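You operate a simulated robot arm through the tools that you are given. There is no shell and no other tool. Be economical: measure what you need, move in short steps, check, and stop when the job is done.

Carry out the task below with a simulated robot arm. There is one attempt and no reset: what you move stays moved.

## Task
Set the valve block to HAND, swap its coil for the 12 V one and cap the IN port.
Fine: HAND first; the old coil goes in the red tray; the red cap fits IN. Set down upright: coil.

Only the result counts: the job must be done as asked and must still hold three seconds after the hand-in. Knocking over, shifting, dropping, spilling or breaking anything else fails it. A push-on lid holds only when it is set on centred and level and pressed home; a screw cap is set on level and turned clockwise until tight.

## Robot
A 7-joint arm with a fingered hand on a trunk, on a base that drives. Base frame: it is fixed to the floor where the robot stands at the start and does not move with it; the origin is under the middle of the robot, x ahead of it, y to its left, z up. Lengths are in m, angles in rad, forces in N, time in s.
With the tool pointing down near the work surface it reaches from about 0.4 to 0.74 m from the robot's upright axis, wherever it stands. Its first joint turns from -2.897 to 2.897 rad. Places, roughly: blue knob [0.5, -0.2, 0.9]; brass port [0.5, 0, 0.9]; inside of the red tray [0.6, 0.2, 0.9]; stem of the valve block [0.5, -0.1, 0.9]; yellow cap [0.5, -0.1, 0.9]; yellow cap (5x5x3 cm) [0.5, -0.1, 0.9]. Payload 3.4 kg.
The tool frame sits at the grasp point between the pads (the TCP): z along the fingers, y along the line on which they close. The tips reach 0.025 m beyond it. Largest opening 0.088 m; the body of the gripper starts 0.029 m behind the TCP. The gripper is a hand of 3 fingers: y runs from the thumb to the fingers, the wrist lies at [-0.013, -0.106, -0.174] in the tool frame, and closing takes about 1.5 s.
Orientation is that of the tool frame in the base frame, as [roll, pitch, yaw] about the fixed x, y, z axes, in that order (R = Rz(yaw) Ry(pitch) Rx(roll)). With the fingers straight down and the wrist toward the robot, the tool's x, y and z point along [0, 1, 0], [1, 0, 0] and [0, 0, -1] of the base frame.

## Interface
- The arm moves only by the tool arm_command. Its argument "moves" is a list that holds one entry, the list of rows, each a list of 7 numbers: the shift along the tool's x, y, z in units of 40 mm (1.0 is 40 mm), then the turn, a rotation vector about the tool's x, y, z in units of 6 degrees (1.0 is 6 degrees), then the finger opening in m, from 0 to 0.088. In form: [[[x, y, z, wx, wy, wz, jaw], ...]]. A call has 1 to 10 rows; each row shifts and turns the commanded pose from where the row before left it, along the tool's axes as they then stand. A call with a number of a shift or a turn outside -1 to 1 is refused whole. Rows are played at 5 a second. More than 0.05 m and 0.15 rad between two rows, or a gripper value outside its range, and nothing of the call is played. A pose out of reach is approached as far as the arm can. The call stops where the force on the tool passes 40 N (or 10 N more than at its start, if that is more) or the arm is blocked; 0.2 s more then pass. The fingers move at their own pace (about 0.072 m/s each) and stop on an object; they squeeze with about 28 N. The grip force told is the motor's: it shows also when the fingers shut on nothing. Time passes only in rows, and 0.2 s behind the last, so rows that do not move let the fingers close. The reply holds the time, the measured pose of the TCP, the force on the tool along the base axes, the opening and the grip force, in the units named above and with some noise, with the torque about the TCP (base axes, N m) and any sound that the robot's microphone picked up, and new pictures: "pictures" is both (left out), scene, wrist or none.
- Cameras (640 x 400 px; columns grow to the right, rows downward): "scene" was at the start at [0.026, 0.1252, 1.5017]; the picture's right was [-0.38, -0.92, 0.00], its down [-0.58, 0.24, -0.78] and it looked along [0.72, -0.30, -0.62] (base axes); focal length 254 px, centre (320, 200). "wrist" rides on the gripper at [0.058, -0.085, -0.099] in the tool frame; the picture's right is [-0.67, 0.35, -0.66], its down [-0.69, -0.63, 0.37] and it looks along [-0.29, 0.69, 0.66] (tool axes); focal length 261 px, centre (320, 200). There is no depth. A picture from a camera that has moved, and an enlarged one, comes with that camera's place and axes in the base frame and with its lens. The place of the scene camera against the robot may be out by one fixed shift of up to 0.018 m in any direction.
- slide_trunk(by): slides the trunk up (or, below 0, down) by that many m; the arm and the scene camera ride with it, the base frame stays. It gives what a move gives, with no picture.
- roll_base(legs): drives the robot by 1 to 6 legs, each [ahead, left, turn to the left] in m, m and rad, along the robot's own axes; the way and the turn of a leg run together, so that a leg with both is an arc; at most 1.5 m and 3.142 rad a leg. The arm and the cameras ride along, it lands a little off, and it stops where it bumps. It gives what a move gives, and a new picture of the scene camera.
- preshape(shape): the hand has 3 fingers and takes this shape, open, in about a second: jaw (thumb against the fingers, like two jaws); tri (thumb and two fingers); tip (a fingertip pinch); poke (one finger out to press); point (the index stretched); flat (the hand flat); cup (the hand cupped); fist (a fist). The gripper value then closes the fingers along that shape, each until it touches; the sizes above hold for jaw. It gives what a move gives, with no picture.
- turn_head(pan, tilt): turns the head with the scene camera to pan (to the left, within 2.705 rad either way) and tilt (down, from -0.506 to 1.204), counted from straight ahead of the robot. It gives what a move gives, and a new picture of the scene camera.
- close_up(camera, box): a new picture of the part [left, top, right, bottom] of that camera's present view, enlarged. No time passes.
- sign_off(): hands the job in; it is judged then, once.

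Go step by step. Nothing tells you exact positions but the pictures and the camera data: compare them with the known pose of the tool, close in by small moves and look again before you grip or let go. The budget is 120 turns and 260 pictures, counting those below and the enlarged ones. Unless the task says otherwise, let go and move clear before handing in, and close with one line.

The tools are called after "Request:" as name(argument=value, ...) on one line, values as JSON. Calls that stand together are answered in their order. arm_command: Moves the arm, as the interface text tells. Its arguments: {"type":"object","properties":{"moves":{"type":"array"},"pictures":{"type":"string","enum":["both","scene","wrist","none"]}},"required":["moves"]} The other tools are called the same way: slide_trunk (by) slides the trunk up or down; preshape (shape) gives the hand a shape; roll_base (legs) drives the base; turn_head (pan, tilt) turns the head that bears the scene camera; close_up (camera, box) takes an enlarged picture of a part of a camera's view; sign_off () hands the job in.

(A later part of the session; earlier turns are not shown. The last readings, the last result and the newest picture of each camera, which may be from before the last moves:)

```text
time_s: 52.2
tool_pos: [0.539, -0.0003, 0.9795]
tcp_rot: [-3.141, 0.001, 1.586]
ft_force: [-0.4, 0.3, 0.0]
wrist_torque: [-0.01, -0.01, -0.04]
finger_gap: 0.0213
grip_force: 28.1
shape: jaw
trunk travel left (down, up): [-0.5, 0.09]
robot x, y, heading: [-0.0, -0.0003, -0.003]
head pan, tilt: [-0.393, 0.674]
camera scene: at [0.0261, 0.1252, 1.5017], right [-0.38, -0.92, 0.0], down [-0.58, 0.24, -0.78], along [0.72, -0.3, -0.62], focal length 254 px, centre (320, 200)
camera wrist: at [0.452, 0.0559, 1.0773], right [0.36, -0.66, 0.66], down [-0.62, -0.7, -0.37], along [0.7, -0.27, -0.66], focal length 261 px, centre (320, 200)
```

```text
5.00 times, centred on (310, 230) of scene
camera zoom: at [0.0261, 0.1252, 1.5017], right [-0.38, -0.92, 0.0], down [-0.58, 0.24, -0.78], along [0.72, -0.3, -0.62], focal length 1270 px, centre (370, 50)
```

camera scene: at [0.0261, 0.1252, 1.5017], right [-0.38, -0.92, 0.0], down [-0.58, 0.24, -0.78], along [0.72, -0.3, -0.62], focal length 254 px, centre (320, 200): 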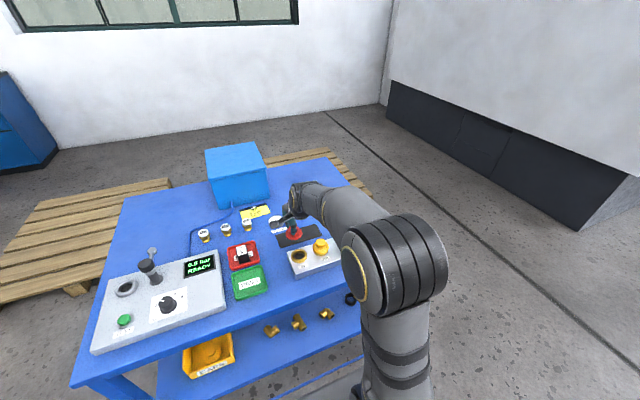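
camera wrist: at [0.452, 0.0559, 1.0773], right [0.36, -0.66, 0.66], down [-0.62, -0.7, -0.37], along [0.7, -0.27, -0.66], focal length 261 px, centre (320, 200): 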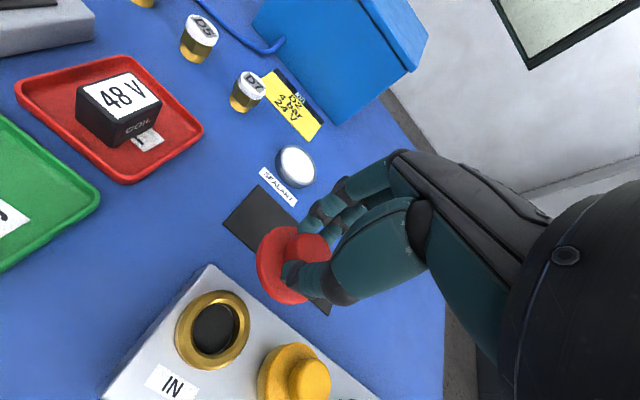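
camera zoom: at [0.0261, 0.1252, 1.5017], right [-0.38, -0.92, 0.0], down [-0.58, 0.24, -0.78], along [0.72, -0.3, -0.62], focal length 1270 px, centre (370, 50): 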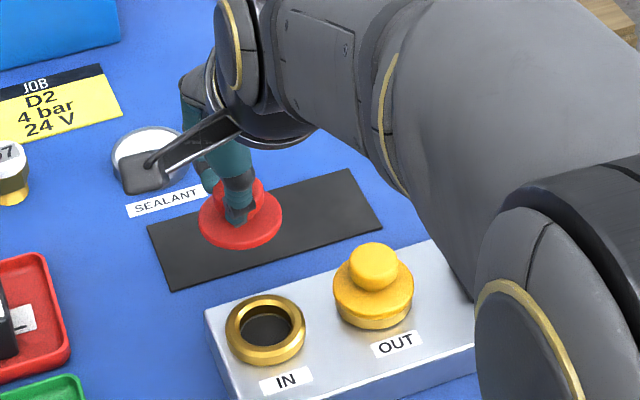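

Request:
arm_command(moves=[[[-0.06, -0.5, 0, 0, 0, 0, 0.01], [-0.05, -0.5, 0, 0, 0, 0, 0.01], [0, 0, 0.6, 0, 0, 0, 0.01], [0, 0, 0, 0, 0, 0, 0.01]]], pictures="both")

Request:
close_up(camera="wrist", box=[200, 180, 360, 340])

Request:
close_up(camera="scene", box=[270, 220, 350, 280])

```text
time_s: 53.2
tool_pos: [0.4973, -0.0043, 0.9543]
tcp_rot: [3.141, 0.0, 1.587]
ft_force: [0.1, -0.4, -1.0]
wrist_torque: [-0.03, 0.05, 0.0]
finger_gap: 0.0216
grip_force: 27.6
shape: jaw
trunk travel left (down, up): [-0.5, 0.09]
robot x, y, heading: [0.0011, 0.0003, -0.003]
head pan, tilt: [-0.393, 0.674]
camera scene: at [0.0263, 0.1252, 1.5017], right [-0.38, -0.92, 0.0], down [-0.58, 0.24, -0.78], along [0.72, -0.3, -0.62], focal length 254 px, centre (320, 200)
camera wrist: at [0.4108, 0.0507, 1.0527], right [0.36, -0.66, 0.66], down [-0.62, -0.7, -0.37], along [0.7, -0.27, -0.66], focal length 261 px, centre (320, 200)
```

scene: 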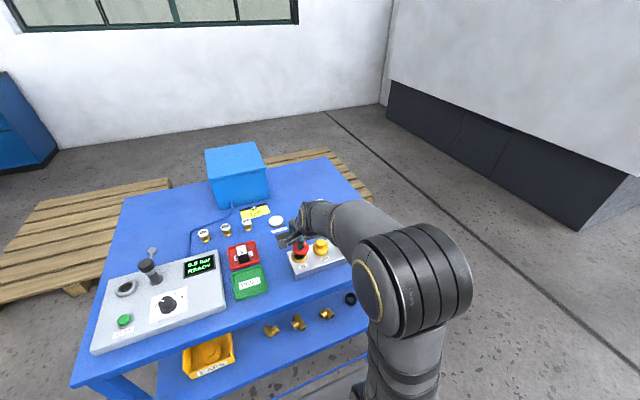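
wrist: 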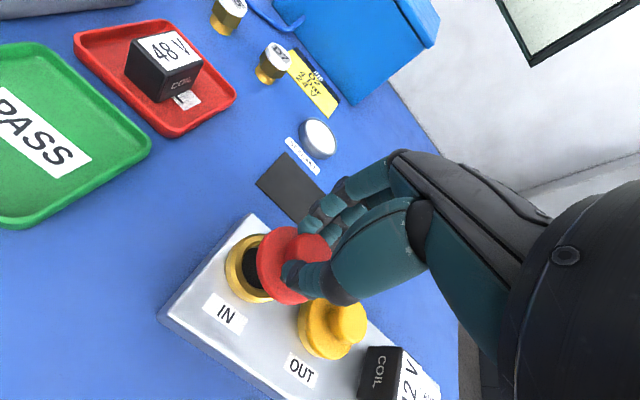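

```text
2.50 times, centred on (280, 260) of wrist
camera zoom: at [0.4108, 0.0507, 1.0527], right [0.36, -0.66, 0.66], down [-0.62, -0.7, -0.37], along [0.7, -0.27, -0.66], focal length 652 px, centre (420, 50)
```

zoom: 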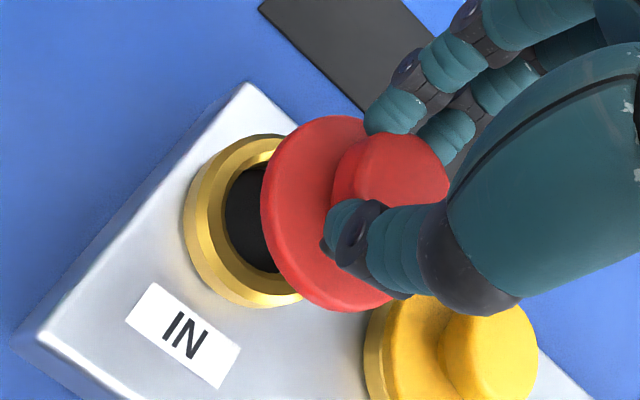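

```text
6.67 times, centred on (310, 250) of scene
camera zoom: at [0.0263, 0.1252, 1.5017], right [-0.38, -0.92, 0.0], down [-0.58, 0.24, -0.78], along [0.72, -0.3, -0.62], focal length 1693 px, centre (387, -133)
```

zoom: 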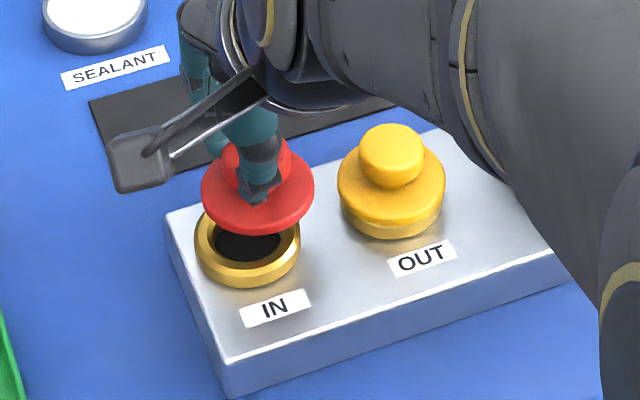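

Request:
arm_command(moves=[[[0.125, 0.06, 0, 0, 0, 0, 0.01], [0, 0, 0.35, 0, 0, 0, 0.01], [0, 0, 0, 0, 0, 0, 0.01]]], pictures="both")

Request:
close_up(camera="wrist", box=[200, 180, 360, 340])

Request:
close_up(camera="scene", box=[280, 230, 340, 275])

```text
time_s: 54.0
tool_pos: [0.5004, -0.0003, 0.9387]
tcp_rot: [3.141, 0.0, 1.586]
ft_force: [-0.8, 0.0, -0.8]
wrist_torque: [0.01, 0.0, -0.01]
finger_gap: 0.0214
grip_force: 27.6
shape: jaw
trunk travel left (down, up): [-0.5, 0.09]
robot x, y, heading: [0.0001, 0.0004, 0.003]
head pan, tilt: [-0.393, 0.674]
camera scene: at [0.0261, 0.1252, 1.5017], right [-0.38, -0.92, 0.0], down [-0.58, 0.24, -0.78], along [0.72, -0.3, -0.62], focal length 254 px, centre (320, 200)
camera wrist: at [0.4132, 0.0556, 1.0385], right [0.36, -0.66, 0.66], down [-0.62, -0.7, -0.37], along [0.7, -0.27, -0.66], focal length 261 px, centre (320, 200)
```

scene: 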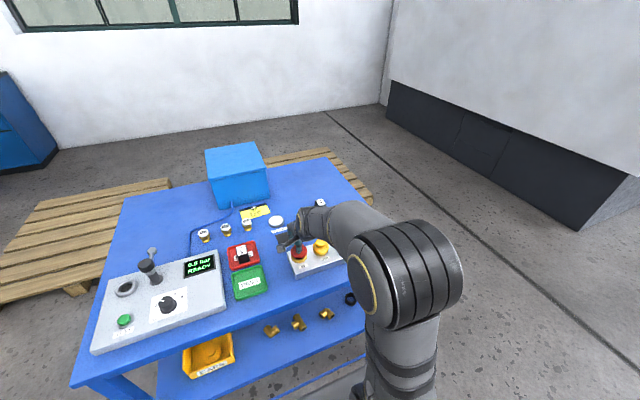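
wrist: 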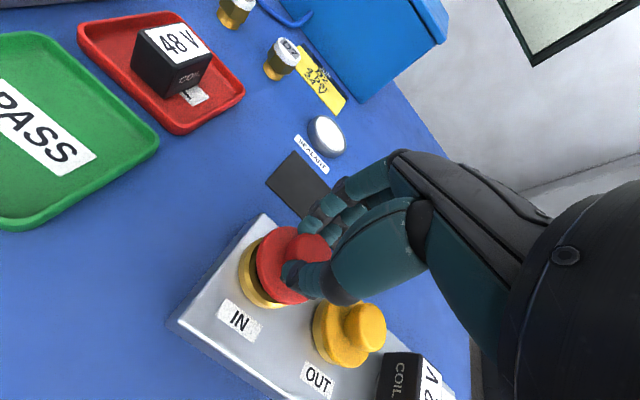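

```text
2.50 times, centred on (280, 260) of wrist
camera zoom: at [0.4132, 0.0556, 1.0385], right [0.36, -0.66, 0.66], down [-0.62, -0.7, -0.37], along [0.7, -0.27, -0.66], focal length 652 px, centre (420, 50)
```

zoom: 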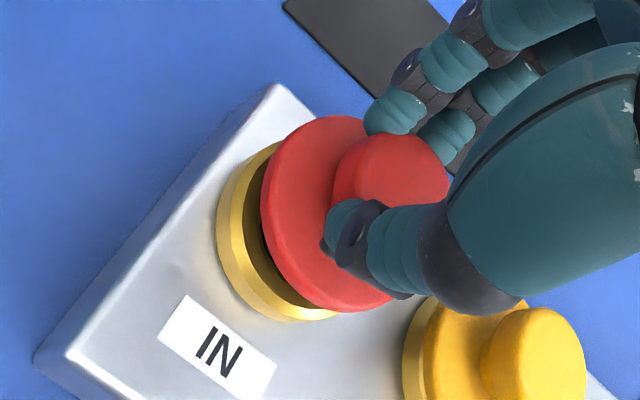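

```text
8.89 times, centred on (310, 252) of scene
camera zoom: at [0.0261, 0.1252, 1.5017], right [-0.38, -0.92, 0.0], down [-0.58, 0.24, -0.78], along [0.72, -0.3, -0.62], focal length 2257 px, centre (409, -267)
```

zoom: 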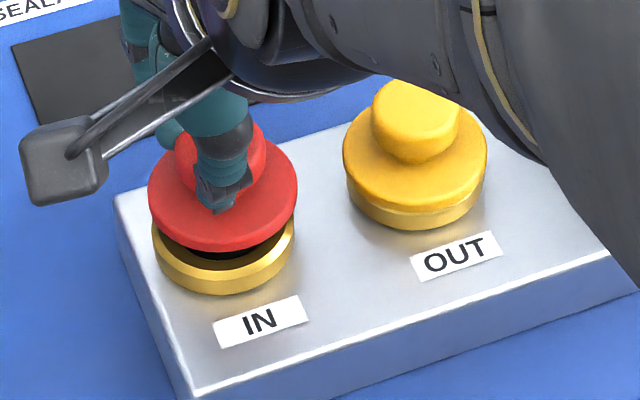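

Cap and port line up to within about 1 mm. I'll lower it gently.

Request:
arm_command(moves=[[[0, 0.02, 0.12, 0, 0, 0, 0.01], [0, 0, 0.1, 0, 0, 0, 0.01], [0, 0, 0, 0, 0, 0, 0.01]]], pictures="none")

Request:
arm_command(moves=[[[0, 0, 0.08, 0, 0, 0, 0.01], [0, 0, 0, 0, 0, 0, 0.01]]], pictures="none")

Request:
close_up(camera="wrist", box=[200, 180, 360, 340])

Request:
close_up(camera="scene", box=[280, 230, 340, 275])

```text
time_s: 54.8
tool_pos: [0.4987, -0.0009, 0.9314]
tcp_rot: [-3.14, 0.0, 1.586]
ft_force: [-0.4, 0.6, 0.3]
wrist_torque: [-0.01, -0.01, -0.01]
finger_gap: 0.0214
grip_force: 29.0
shape: jaw
trunk travel left (down, up): [-0.5, 0.09]
robot x, y, heading: [-0.0004, -0.0021, 0.0]
head pan, tilt: [-0.393, 0.674]
```

```text
time_s: 55.4
tool_pos: [0.501, 0.0012, 0.9301]
tcp_rot: [3.137, -0.001, 1.587]
ft_force: [0.3, 0.3, 13.8]
wrist_torque: [-0.06, -0.05, -0.01]
finger_gap: 0.0218
grip_force: 28.1
shape: jaw
trunk travel left (down, up): [-0.5, 0.09]
robot x, y, heading: [-0.0005, -0.0005, 0.002]
head pan, tilt: [-0.393, 0.674]
```

```text
2.50 times, centred on (280, 260) of wrist
camera zoom: at [0.4131, 0.0557, 1.0282], right [0.36, -0.66, 0.66], down [-0.62, -0.7, -0.37], along [0.7, -0.27, -0.66], focal length 652 px, centre (420, 50)
```

zoom: 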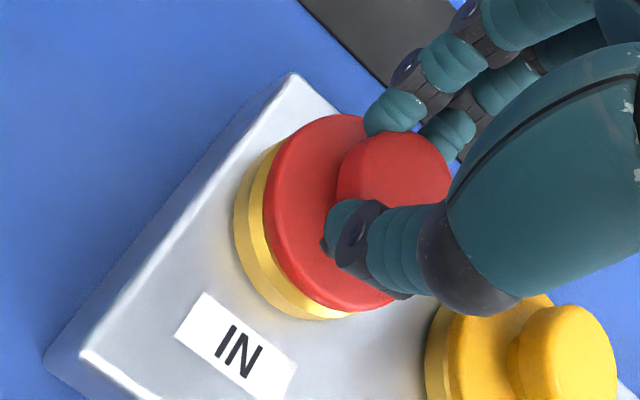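

```text
8.89 times, centred on (310, 252) of scene
camera zoom: at [0.0248, 0.1253, 1.5019], right [-0.38, -0.92, 0.0], down [-0.58, 0.24, -0.78], along [0.72, -0.3, -0.62], focal length 2257 px, centre (409, -267)
```

zoom: 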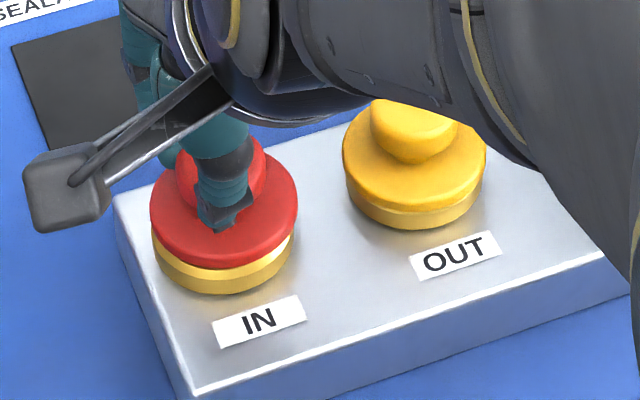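

Request:
arm_command(moves=[[[0.01, 0, 0.05, 0, 0, 0, 0.01], [0, 0, 0.05, 0, 0, 0, 0.01], [0, 0, 0.05, 0, 0, 0, 0.01], [0, 0, 0.05, 0, 0, 0, 0.01], [0, 0, 0, 0, 0, 0, 0.01]]], pictures="none")

Request:
close_up(camera="wrist", box=[200, 180, 360, 340])

Request:
close_up(camera="scene", box=[280, 230, 340, 275])

```text
time_s: 56.2
tool_pos: [0.5, -0.0007, 0.9278]
tcp_rot: [3.125, 0.001, 1.587]
ft_force: [-5.5, 1.7, 20.8]
wrist_torque: [-0.03, 0.22, -0.05]
finger_gap: 0.0234
grip_force: 27.9
shape: jaw
trunk travel left (down, up): [-0.5, 0.09]
robot x, y, heading: [0.002, -0.001, 0.001]
head pan, tilt: [-0.393, 0.674]
stopped in row 4: the force on the tool passed its limit at 42 N (the readings are from after the stop); the commanded pose is now the measured one
```

```text
2.50 times, centred on (280, 260) of wrist
camera zoom: at [0.4126, 0.0561, 1.0258], right [0.35, -0.66, 0.66], down [-0.61, -0.7, -0.38], along [0.71, -0.28, -0.65], focal length 652 px, centre (420, 50)
```

zoom: 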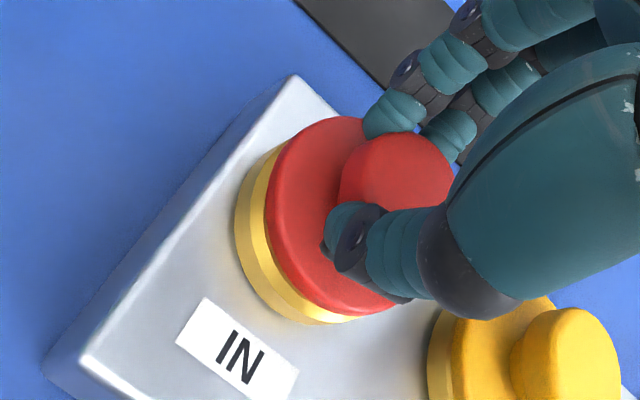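

```text
8.89 times, centred on (310, 252) of scene
camera zoom: at [0.0229, 0.1254, 1.5016], right [-0.38, -0.92, 0.0], down [-0.57, 0.24, -0.78], along [0.72, -0.3, -0.62], focal length 2257 px, centre (409, -267)
```

zoom: 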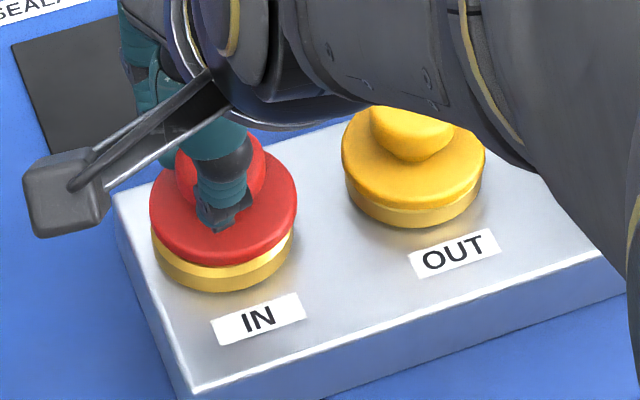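

The cap sits on the ring but stands about 2 mm higher than the yellow one. I'll release it and look from above before pressing home.

Request:
arm_command(moves=[[[0, 0, -0.05, 0, 0, 0, 0.01], [0, 0, -0.05, 0, 0, 0, 0.03], [0, 0, 0, 0, 0, 0, 0.05], [0, 0, 0, 0, 0, 0, 0.065], [0, 0, 0, 0, 0, 0, 0.065], [0, 0, -0.7, 0, 0, 0, 0.065], [0, 0, -1, 0, 0, 0, 0.065], [0, -0.5, -0.6, 0, 0, 0, 0.065], [0, 0, 0, 0, 0, 0, 0.065]]], pictures="wrist")

Request:
close_up(camera="wrist", box=[180, 180, 340, 340])

Request:
close_up(camera="scene", box=[280, 230, 340, 275])

```text
time_s: 58.2
tool_pos: [0.4806, -0.0019, 1.0202]
tcp_rot: [3.134, 0.001, 1.588]
ft_force: [1.1, 0.9, 0.5]
wrist_torque: [-0.05, -0.02, 0.0]
finger_gap: 0.065
grip_force: 0.1
shape: jaw
trunk travel left (down, up): [-0.5, 0.09]
robot x, y, heading: [-0.0012, -0.0008, 0.0]
head pan, tilt: [-0.393, 0.674]
camera wrist: at [0.3935, 0.0546, 1.1198], right [0.35, -0.66, 0.66], down [-0.62, -0.7, -0.37], along [0.7, -0.27, -0.65], focal length 261 px, centre (320, 200)
```

wrist: 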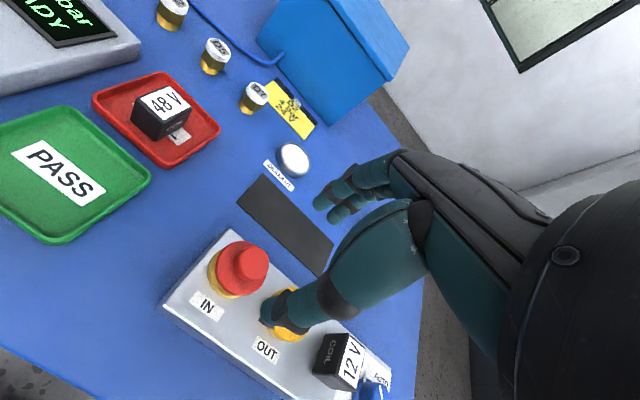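

```text
2.50 times, centred on (260, 260) of wrist
camera zoom: at [0.3935, 0.0546, 1.1198], right [0.35, -0.66, 0.66], down [-0.62, -0.7, -0.37], along [0.7, -0.27, -0.65], focal length 652 px, centre (470, 50)
```

zoom: 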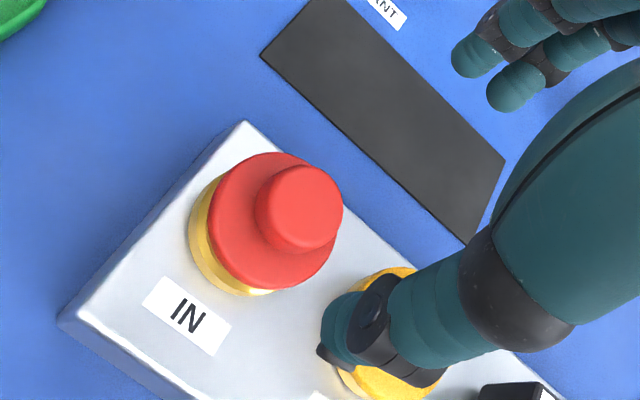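

```text
8.89 times, centred on (310, 252) of scene
camera zoom: at [0.0259, 0.1252, 1.5017], right [-0.38, -0.92, 0.0], down [-0.58, 0.24, -0.78], along [0.72, -0.3, -0.62], focal length 2257 px, centre (409, -267)
```

zoom: 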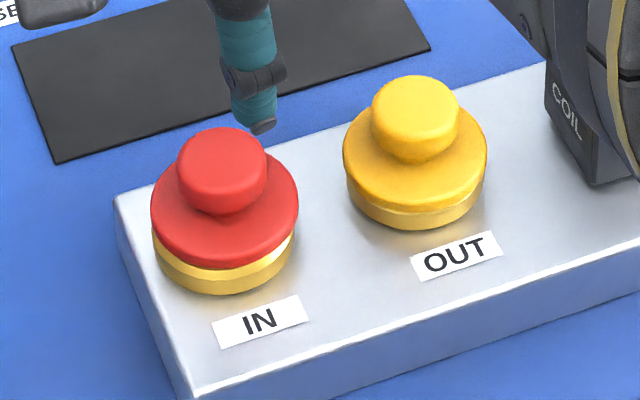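

Request:
arm_command(moves=[[[-0.04, 0.475, -0.2, 0.07, 0, 0, 0.03], [0, 0, 0, 0, 0, 0, 0.0], [0, 0, 0, 0, 0, 0, 0.0], [0, 0, 0, 0, 0, 0, 0.0], [0, 0, 0.8, 0, 0, 0, 0.0], [0, 0, 0.4, 0, 0, 0, 0.0], [0, 0, 0, 0, 0, 0, 0.0]]], pictures="wrist")

Request:
close_up(camera="wrist", box=[200, 170, 380, 350])

Request:
close_up(camera="scene", box=[270, 220, 350, 280])

```text
time_s: 59.8
tool_pos: [0.5004, -0.0022, 0.9814]
tcp_rot: [3.141, 0.001, 1.587]
ft_force: [-0.3, -0.4, 1.1]
wrist_torque: [-0.01, 0.01, -0.04]
finger_gap: 0.0002
grip_force: 27.7
shape: jaw
trunk travel left (down, up): [-0.5, 0.09]
robot x, y, heading: [0.0001, -0.0007, -0.001]
head pan, tilt: [-0.393, 0.674]
camera wrist: at [0.4137, 0.0528, 1.0799], right [0.36, -0.66, 0.66], down [-0.62, -0.69, -0.37], along [0.7, -0.27, -0.66], focal length 261 px, centre (320, 200)
```

wrist: 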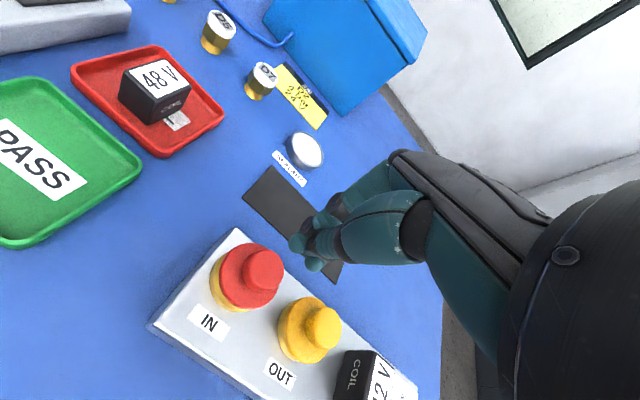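

```text
2.22 times, centred on (290, 260) of wrist
camera zoom: at [0.4137, 0.0528, 1.0799], right [0.36, -0.66, 0.66], down [-0.62, -0.69, -0.37], along [0.7, -0.27, -0.66], focal length 579 px, centre (387, 67)
```

zoom: 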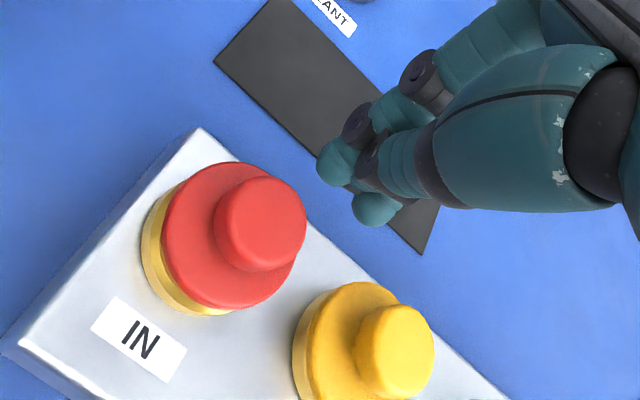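

```text
6.67 times, centred on (310, 250) of scene
camera zoom: at [0.0261, 0.1252, 1.5017], right [-0.38, -0.92, 0.0], down [-0.58, 0.24, -0.78], along [0.72, -0.3, -0.62], focal length 1693 px, centre (387, -133)
```

zoom: 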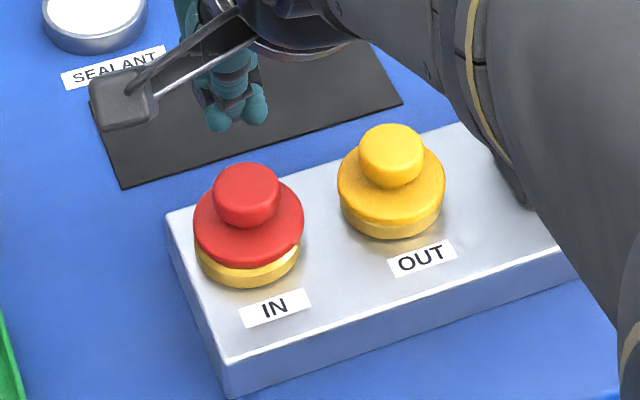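

Request:
arm_command(moves=[[[0, -0.07, 0.5, 0, 0, 0, 0.0], [0, 0, 0.2, 0, 0, 0, 0.0], [0, 0, 0, 0, 0, 0, 0.0]]], pictures="none")

Request:
close_up(camera="wrist", box=[200, 170, 380, 350])

Request:
close_up(camera="scene", box=[270, 220, 350, 280])

```text
time_s: 60.6
tool_pos: [0.4966, -0.0029, 0.9531]
tcp_rot: [3.14, -0.001, 1.587]
ft_force: [-1.0, -0.7, 0.3]
wrist_torque: [0.0, -0.03, 0.03]
finger_gap: 0.0001
grip_force: 27.9
shape: jaw
trunk travel left (down, up): [-0.5, 0.09]
robot x, y, heading: [0.0026, 0.0015, -0.001]
head pan, tilt: [-0.393, 0.674]
```

```text
2.22 times, centred on (290, 260) of wrist
camera zoom: at [0.4105, 0.0532, 1.0517], right [0.36, -0.66, 0.66], down [-0.62, -0.7, -0.37], along [0.7, -0.27, -0.66], focal length 579 px, centre (387, 67)
```

zoom: 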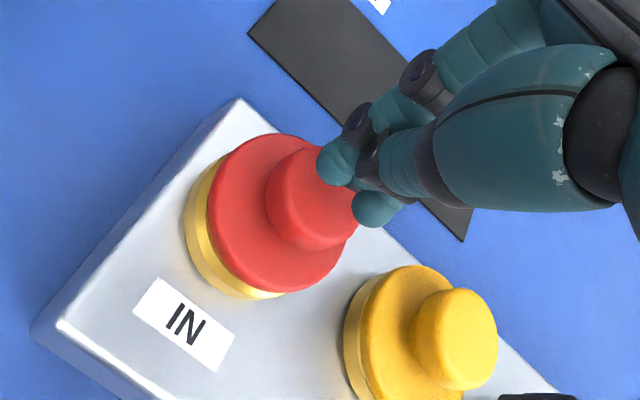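

```text
6.67 times, centred on (310, 250) of scene
camera zoom: at [0.0261, 0.1252, 1.5017], right [-0.38, -0.92, 0.0], down [-0.58, 0.24, -0.78], along [0.72, -0.3, -0.62], focal length 1693 px, centre (387, -133)
```

zoom: 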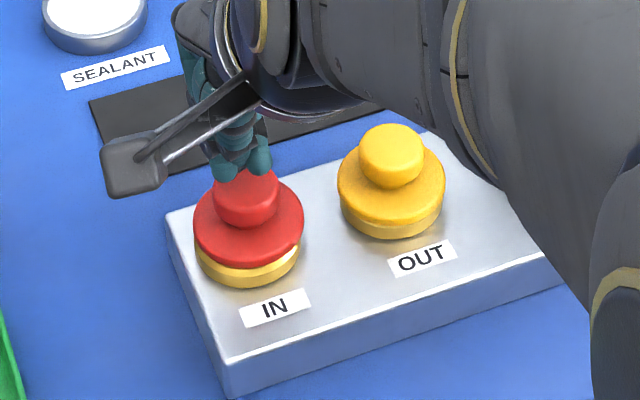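

Request:
arm_command(moves=[[[-0.035, 0, 0.1, 0, 0, 0, 0.0], [0, 0, 0.08, 0, 0, 0, 0.0], [0, 0, 0.06, 0, 0, 0, 0.0], [0, 0, 0.06, 0, 0, 0, 0.0], [0, 0, 0.06, 0, 0, 0, 0.0], [0, 0, 0.06, 0, 0, 0, 0.0], [0, 0, 0.06, 0, 0, 0, 0.0]]], pictures="none")

Request:
close_up(camera="scene", box=[280, 230, 340, 275])

```text
time_s: 62.2
tool_pos: [0.5012, -0.0026, 0.9401]
tcp_rot: [3.122, 0.001, 1.584]
ft_force: [4.3, 0.3, 12.5]
wrist_torque: [0.1, -0.09, -0.04]
finger_gap: 0.0003
grip_force: 27.9
shape: jaw
trunk travel left (down, up): [-0.5, 0.09]
robot x, y, heading: [0.003, -0.0014, -0.002]
head pan, tilt: [-0.393, 0.674]
stopped in row 7: the force on the tool passed its limit at 43 N (the readings are from after the stop); the commanded pose is now the measured one
```

```text
8.89 times, centred on (310, 252) of scene
camera zoom: at [0.0258, 0.1255, 1.5014], right [-0.38, -0.92, 0.0], down [-0.58, 0.24, -0.78], along [0.72, -0.3, -0.62], focal length 2257 px, centre (409, -267)
```

zoom: 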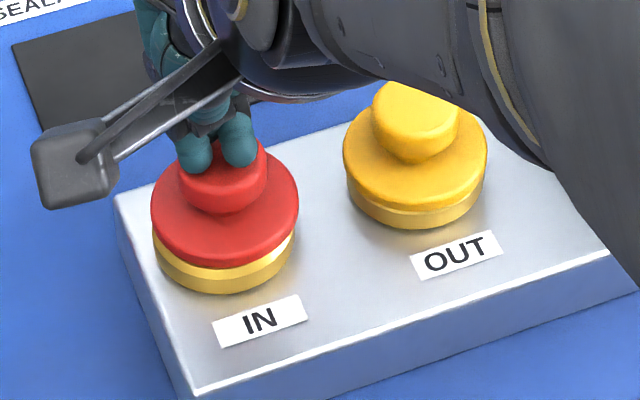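

Request:
arm_command(moves=[[[0, 0, -0.6, 0.2, 0, 0, 0.0], [0, 0, -0.8, 0, 0, 0, 0.0], [0, 0, -0.8, 0, 0, 0, 0.0], [0, 0, 0, 0, 0, 0, 0.0]]], pictures="none")

Request:
close_up(camera="scene", box=[285, 235, 333, 267])

Request:
close_up(camera="wrist", box=[190, 210, 350, 370])

```text
time_s: 63.2
tool_pos: [0.4981, -0.003, 1.0269]
tcp_rot: [-3.135, 0.001, 1.584]
ft_force: [0.1, 0.3, 0.5]
wrist_torque: [0.01, 0.05, -0.03]
finger_gap: 0.0001
grip_force: 28.5
shape: jaw
trunk travel left (down, up): [-0.5, 0.09]
robot x, y, heading: [0.0013, -0.0008, -0.003]
head pan, tilt: [-0.393, 0.674]
```

```text
12.50 times, centred on (309, 251) of scene
camera zoom: at [0.0261, 0.1252, 1.5017], right [-0.38, -0.92, 0.0], down [-0.58, 0.24, -0.78], along [0.72, -0.3, -0.62], focal length 3174 px, centre (458, -438)
```

zoom: 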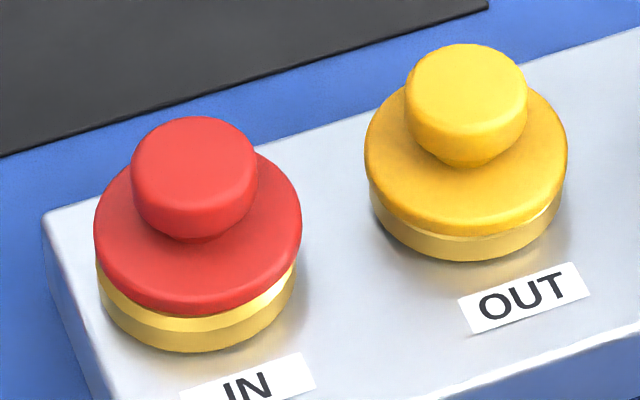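

```text
2.50 times, centred on (270, 290) of wrist
camera zoom: at [0.4119, 0.0529, 1.1257], right [0.36, -0.66, 0.65], down [-0.62, -0.69, -0.36], along [0.69, -0.28, -0.67], focal length 652 px, centre (445, -25)
```

zoom: 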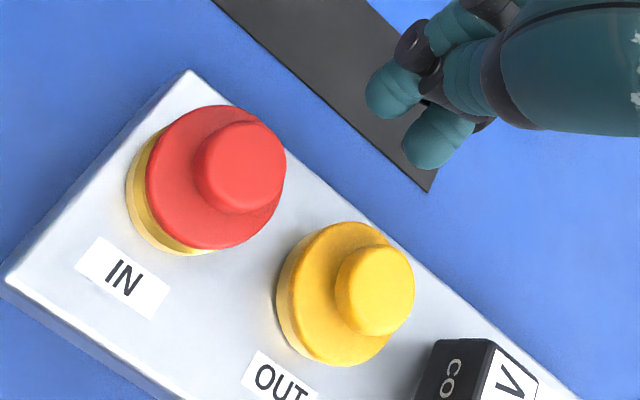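

Request:
close_up(camera="wrist", box=[215, 230, 265, 280])

Request:
close_up(camera="wrist", box=[252, 260, 312, 320])

Request:
close_up(camera="scene", box=[288, 240, 312, 264])

Request:
close_up(camera="scene", box=[308, 234, 332, 258])

```text
8.00 times, centred on (240, 255) of wrist
camera zoom: at [0.4119, 0.0529, 1.1257], right [0.36, -0.66, 0.65], down [-0.62, -0.69, -0.36], along [0.69, -0.28, -0.67], focal length 2085 px, centre (960, -240)
```

zoom: 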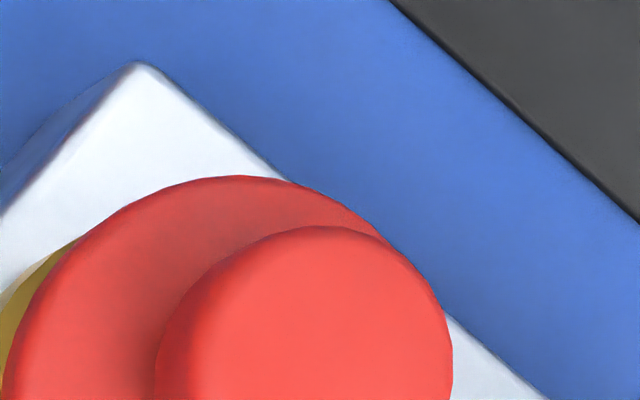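

```text
6.67 times, centred on (282, 290) of wrist
camera zoom: at [0.4119, 0.0529, 1.1257], right [0.36, -0.66, 0.65], down [-0.62, -0.69, -0.36], along [0.69, -0.28, -0.67], focal length 1738 px, centre (573, -400)
```

zoom: 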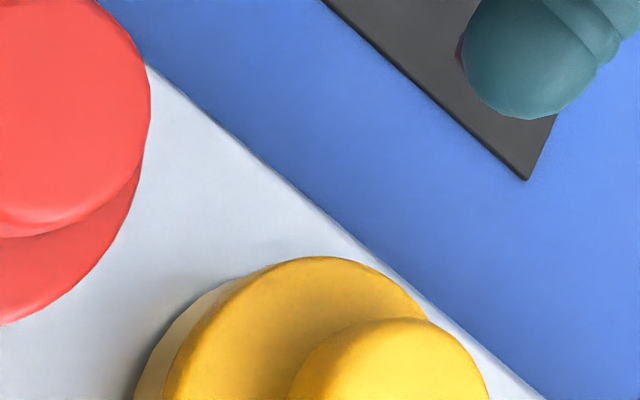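

```text
16.00 times, centred on (300, 252) of scene
camera zoom: at [0.0261, 0.1252, 1.5017], right [-0.38, -0.92, 0.0], down [-0.58, 0.24, -0.78], along [0.72, -0.3, -0.62], focal length 4063 px, centre (640, -632)
```

zoom: 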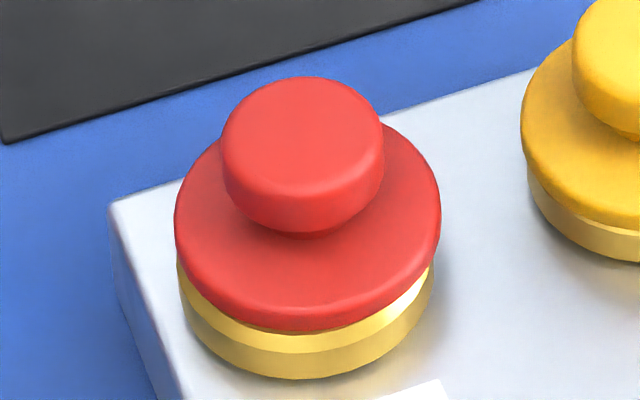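

```text
16.00 times, centred on (320, 246) of scene
camera zoom: at [0.0261, 0.1252, 1.5017], right [-0.38, -0.92, 0.0], down [-0.58, 0.24, -0.78], along [0.72, -0.3, -0.62], focal length 4063 px, centre (320, -536)
```

zoom: 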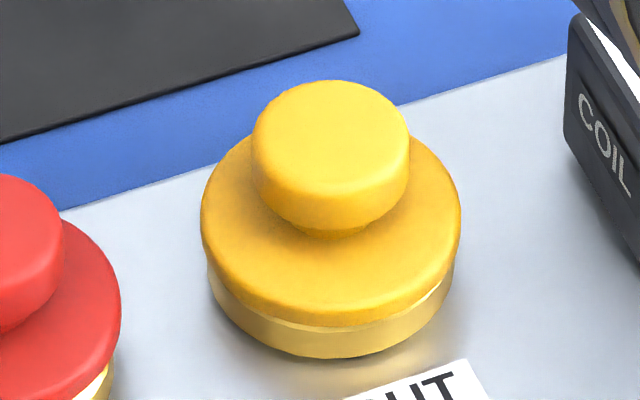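

Request:
close_up(camera="wrist", box=[180, 248, 280, 314])

Request:
close_up(camera="wrist", box=[235, 293, 335, 359])

```text
6.06 times, centred on (230, 281) of wrist
camera zoom: at [0.4119, 0.0529, 1.1257], right [0.36, -0.66, 0.65], down [-0.62, -0.69, -0.36], along [0.69, -0.28, -0.67], focal length 1580 px, centre (866, -291)
```

zoom: 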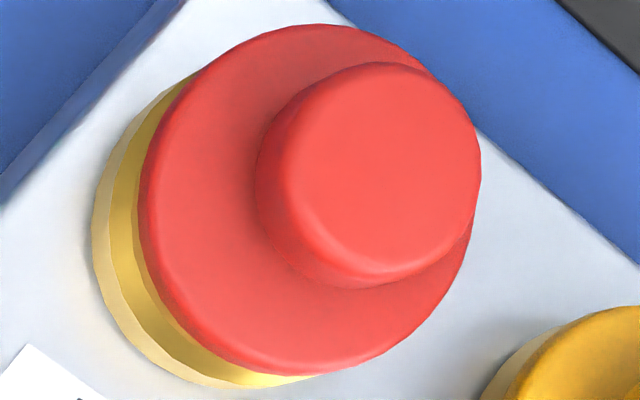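

```text
6.06 times, centred on (285, 326) of wrist
camera zoom: at [0.4119, 0.0529, 1.1257], right [0.36, -0.66, 0.65], down [-0.62, -0.69, -0.36], along [0.69, -0.28, -0.67], focal length 1580 px, centre (532, -564)
```

zoom: 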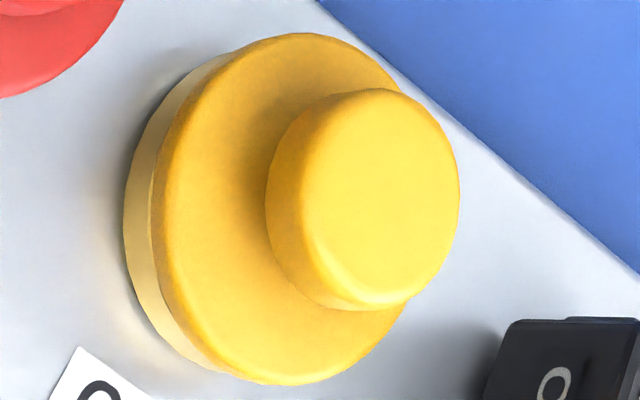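

The cap sits about 2.4 mm too far forward (+x) and 1.6 mm too far toward -y, which holds it up roughly 2 mm. I'll grip it again, lift a little, recentre and press.

Request:
arm_command(moves=[[[0.06, 0.04, 0, -0.05, 0, 0, 0.03], [0, 0, 0, 0, 0, 0, 0.06], [0, 0, 0, 0, 0, 0, 0.06], [0, 0, 0.8, 0, 0, 0, 0.06], [0, 0, 0.8, 0, 0, 0, 0.06], [0, 0, 0.5, 0, 0, 0, 0.06], [0, 0, 0.28, 0, 0, 0, 0.06], [0, 0, 0, 0, 0, 0, 0.06]]], pictures="wrist")

Request:
close_up(camera="wrist", box=[200, 180, 360, 340])

```text
time_s: 65.0
tool_pos: [0.5008, -0.002, 0.9332]
tcp_rot: [3.137, 0.001, 1.583]
ft_force: [0.5, -0.8, 21.3]
wrist_torque: [0.09, -0.09, 0.01]
finger_gap: 0.0195
grip_force: 0.0
shape: jaw
trunk travel left (down, up): [-0.5, 0.09]
robot x, y, heading: [0.0009, -0.0009, -0.003]
head pan, tilt: [-0.393, 0.674]
camera wrist: at [0.4145, 0.0548, 1.032], right [0.35, -0.66, 0.66], down [-0.62, -0.69, -0.37], along [0.7, -0.28, -0.66], focal length 261 px, centre (320, 200)
```

wrist: 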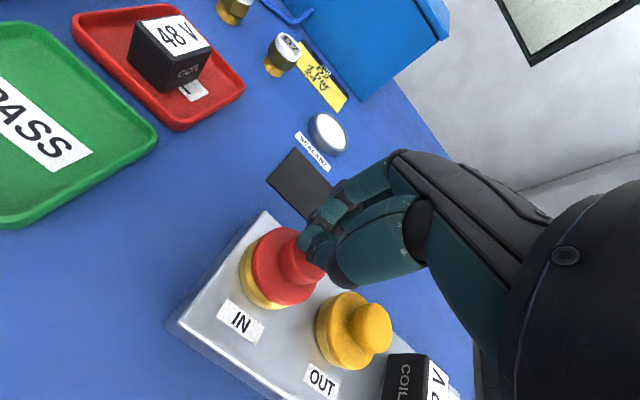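

```text
2.50 times, centred on (280, 260) of wrist
camera zoom: at [0.4145, 0.0548, 1.032], right [0.35, -0.66, 0.66], down [-0.62, -0.69, -0.37], along [0.7, -0.28, -0.66], focal length 652 px, centre (420, 50)
```

zoom: 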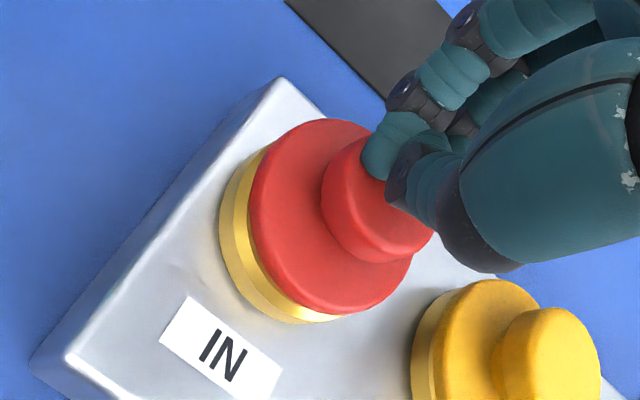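

The fingers had not opened in time and are touching the knob. I'll back up and open fully first.

Request:
arm_command(moves=[[[0, 0, -0.5, 0, 0, 0, 0.02], [0, 0, -0.8, 0, 0, 0, 0.06], [0, 0, 0, 0, 0, 0, 0.06], [0, 0, 0, 0, 0, 0, 0.06], [0, 0, 0, 0, 0, 0, 0.06]]], pictures="none")

Request:
close_up(camera="wrist", box=[190, 190, 350, 350])

Request:
close_up(camera="scene", box=[288, 240, 312, 264])

```text
time_s: 66.2
tool_pos: [0.5001, -0.0007, 0.9822]
tcp_rot: [-3.14, 0.003, 1.584]
ft_force: [0.4, 0.1, -0.1]
wrist_torque: [0.0, 0.02, -0.01]
finger_gap: 0.0186
grip_force: 0.1
shape: jaw
trunk travel left (down, up): [-0.5, 0.09]
robot x, y, heading: [0.0021, 0.0005, 0.002]
head pan, tilt: [-0.393, 0.674]
```

```text
2.50 times, centred on (270, 270) of wrist
camera zoom: at [0.4154, 0.0552, 1.0814], right [0.36, -0.66, 0.66], down [-0.62, -0.69, -0.36], along [0.7, -0.28, -0.66], focal length 652 px, centre (445, 25)
```

zoom: 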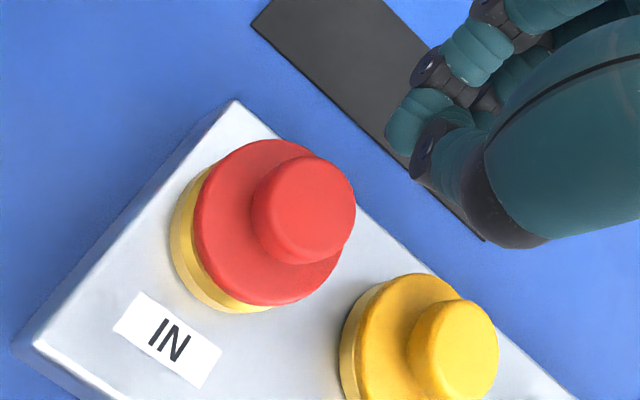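

```text
16.00 times, centred on (300, 252) of scene
camera zoom: at [0.0261, 0.1252, 1.5017], right [-0.38, -0.92, 0.0], down [-0.58, 0.24, -0.78], along [0.72, -0.3, -0.62], focal length 4063 px, centre (640, -632)
```

zoom: 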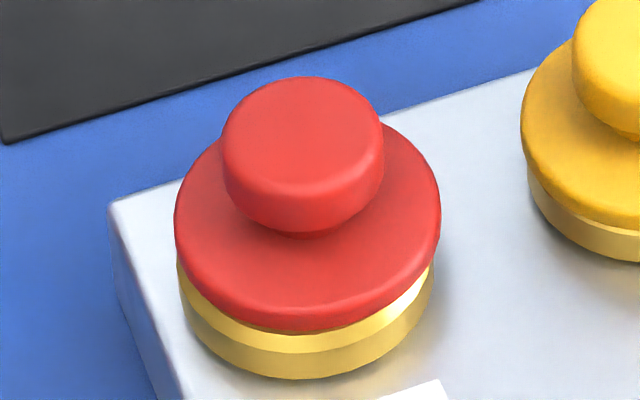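

The cap hasn't moved, but the closed fingers have interlocked. I'll rise and use preshape to free them.

Request:
arm_command(moves=[[[0, 0, -0.8, 0, 0, 0, 0.0], [0, 0, -0.8, 0, 0, 0, 0.0], [0, 0, 0, 0, 0, 0, 0.0]]], pictures="none")

Request:
preshape(shape="jaw")

Request:
close_up(camera="wrist", box=[160, 140, 420, 400])

```text
time_s: 67.0
tool_pos: [0.5008, -0.0018, 1.0448]
tcp_rot: [-3.14, 0.001, 1.586]
ft_force: [-0.2, -0.3, -0.6]
wrist_torque: [-0.02, -0.02, 0.0]
finger_gap: 0.0001
grip_force: 28.2
shape: jaw
trunk travel left (down, up): [-0.5, 0.09]
robot x, y, heading: [-0.0004, 0.0009, 0.001]
head pan, tilt: [-0.393, 0.674]
```

```text
time_s: 67.9
tool_pos: [0.5002, -0.0025, 1.0457]
tcp_rot: [-3.14, 0.0, 1.585]
ft_force: [0.2, 0.8, 0.1]
wrist_torque: [0.02, 0.01, 0.01]
finger_gap: 0.0876
grip_force: 0.0
shape: jaw
trunk travel left (down, up): [-0.5, 0.09]
robot x, y, heading: [-0.0022, -0.0035, 0.003]
head pan, tilt: [-0.393, 0.674]
```

```text
1.54 times, centred on (290, 270) of wrist
camera zoom: at [0.4149, 0.0538, 1.1447], right [0.36, -0.66, 0.66], down [-0.62, -0.69, -0.36], along [0.7, -0.28, -0.66], focal length 401 px, centre (366, 92)
```

zoom: 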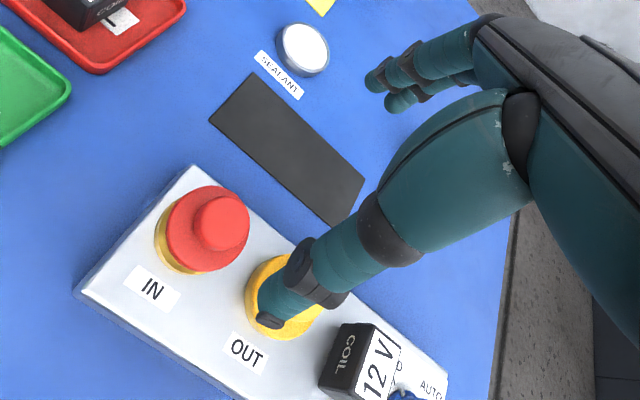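

Request:
arm_command(moves=[[[0.035, 0, 0, 0, 0, 0, 0.06], [0, 0, 0, 0, 0, 0, 0.06], [0, 0, 0.8, 0, 0, 0, 0.06], [0, 0, 0.8, 0, 0, 0, 0.06], [0, 0, 0.7, 0, 0, 0, 0.06], [0, 0, 0.5, 0, 0, 0, 0.06], [0, 0, 0, 0, 0, 0, 0.06]]], pictures="wrist")

Request:
close_up(camera="wrist", box=[200, 180, 360, 340])

```text
time_s: 69.5
tool_pos: [0.4996, 0.0004, 0.9343]
tcp_rot: [-3.141, 0.003, 1.584]
ft_force: [0.4, 0.9, 0.0]
wrist_torque: [-0.02, 0.03, -0.03]
finger_gap: 0.0603
grip_force: 0.0
shape: jaw
trunk travel left (down, up): [-0.5, 0.09]
robot x, y, heading: [0.0007, -0.0022, -0.001]
head pan, tilt: [-0.393, 0.674]
camera wrist: at [0.4146, 0.0574, 1.0334], right [0.36, -0.66, 0.66], down [-0.62, -0.69, -0.36], along [0.7, -0.28, -0.66], focal length 261 px, centre (320, 200)
```

wrist: 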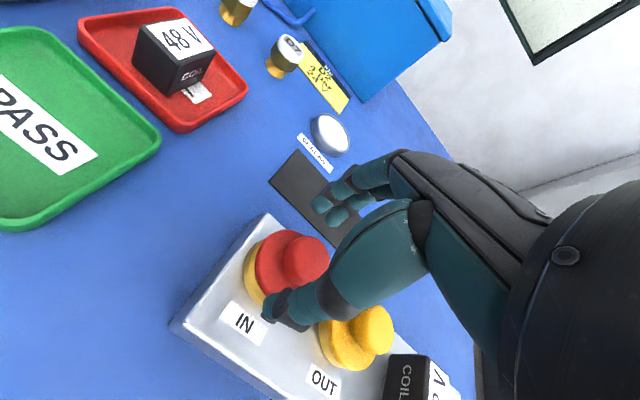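

```text
2.50 times, centred on (280, 260) of wrist
camera zoom: at [0.4146, 0.0574, 1.0334], right [0.36, -0.66, 0.66], down [-0.62, -0.69, -0.36], along [0.7, -0.28, -0.66], focal length 652 px, centre (420, 50)
```

zoom: 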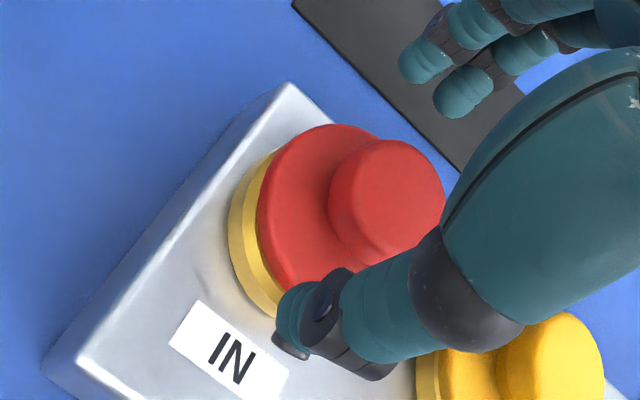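

Request:
arm_command(moves=[[[-0.03, 0, 0.1, 0, 0, 0, 0.06], [0, 0, 0, 0, 0, 0, 0.045], [0, 0, 0, 0, 0, 0, 0.03], [0, 0, 0, 0, 0, 0, 0.015], [0, 0, 0, 0, 0, 0, 0.01], [0, 0, 0, 0, 0, 0, 0.01], [0, 0, 0, 0, 0, 0, 0.01]]], pictures="none")

Request:
close_up(camera="wrist", box=[200, 180, 360, 340])

Request:
close_up(camera="scene", box=[288, 240, 312, 264])

```text
time_s: 71.1
tool_pos: [0.5009, -0.0009, 0.9306]
tcp_rot: [-3.14, 0.001, 1.585]
ft_force: [-0.2, 0.2, -0.4]
wrist_torque: [-0.02, 0.0, -0.02]
finger_gap: 0.0205
grip_force: 28.2
shape: jaw
trunk travel left (down, up): [-0.5, 0.09]
robot x, y, heading: [0.001, 0.0011, 0.0]
head pan, tilt: [-0.393, 0.674]
```

```text
2.50 times, centred on (280, 260) of wrist
camera zoom: at [0.4149, 0.056, 1.0301], right [0.36, -0.66, 0.66], down [-0.62, -0.69, -0.36], along [0.7, -0.28, -0.66], focal length 652 px, centre (420, 50)
```

zoom: 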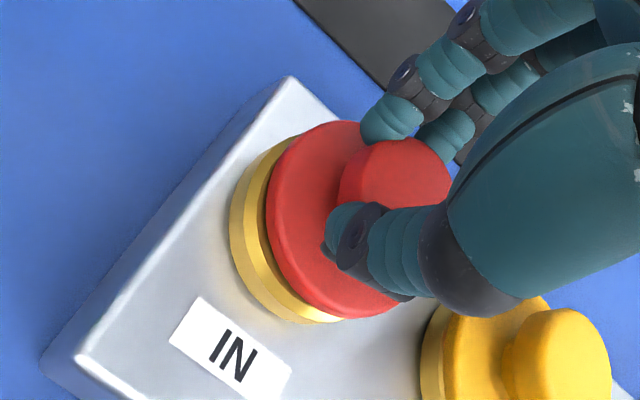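

```text
16.00 times, centred on (300, 252) of scene
camera zoom: at [0.0262, 0.1252, 1.5017], right [-0.38, -0.92, 0.0], down [-0.58, 0.24, -0.78], along [0.72, -0.3, -0.62], focal length 4063 px, centre (640, -632)
```

zoom: 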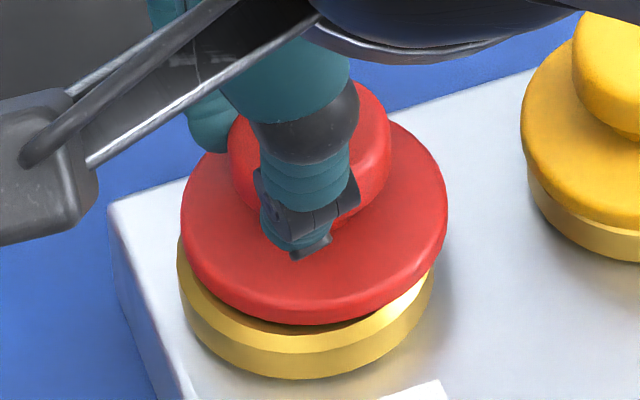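

Request:
arm_command(moves=[[[0, 0, -0.1, 0, 0, 0, 0.01], [0.08, -0.0875, 0, 0, 0, 0, 0.01], [0, 0, 0, 0, 0, 0, 0.01]]], pictures="none")

Request:
close_up(camera="wrist", box=[220, 210, 320, 310])

Request:
close_up(camera="scene", box=[288, 240, 312, 264])

```text
time_s: 71.9
tool_pos: [0.4966, 0.0022, 0.9352]
tcp_rot: [-3.139, 0.003, 1.585]
ft_force: [0.2, 0.2, -0.5]
wrist_torque: [0.01, -0.01, -0.02]
finger_gap: 0.0203
grip_force: 28.5
shape: jaw
trunk travel left (down, up): [-0.5, 0.09]
robot x, y, heading: [-0.0046, 0.0024, 0.001]
head pan, tilt: [-0.393, 0.674]
```

```text
4.00 times, centred on (270, 260) of wrist
camera zoom: at [0.4113, 0.0589, 1.0347], right [0.36, -0.66, 0.66], down [-0.62, -0.69, -0.36], along [0.7, -0.28, -0.66], focal length 1043 px, centre (520, -40)
```

zoom: 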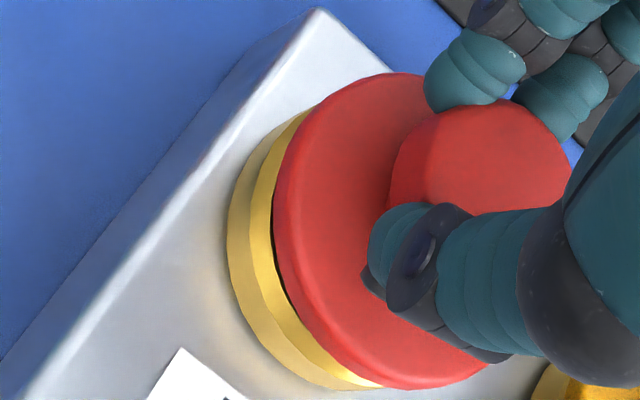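

```text
16.00 times, centred on (300, 252) of scene
camera zoom: at [0.0261, 0.1252, 1.5017], right [-0.38, -0.92, 0.0], down [-0.58, 0.24, -0.78], along [0.72, -0.3, -0.62], focal length 4063 px, centre (640, -632)
```

zoom: 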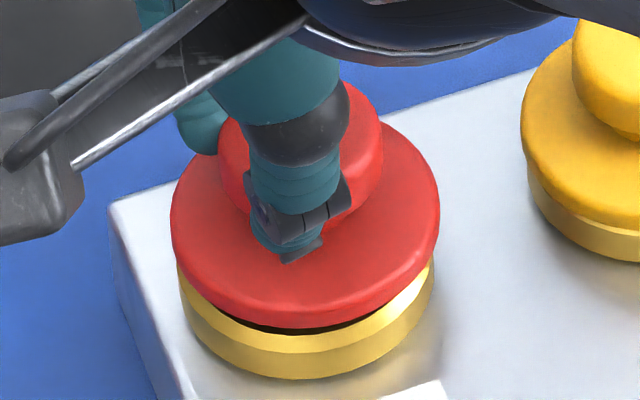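

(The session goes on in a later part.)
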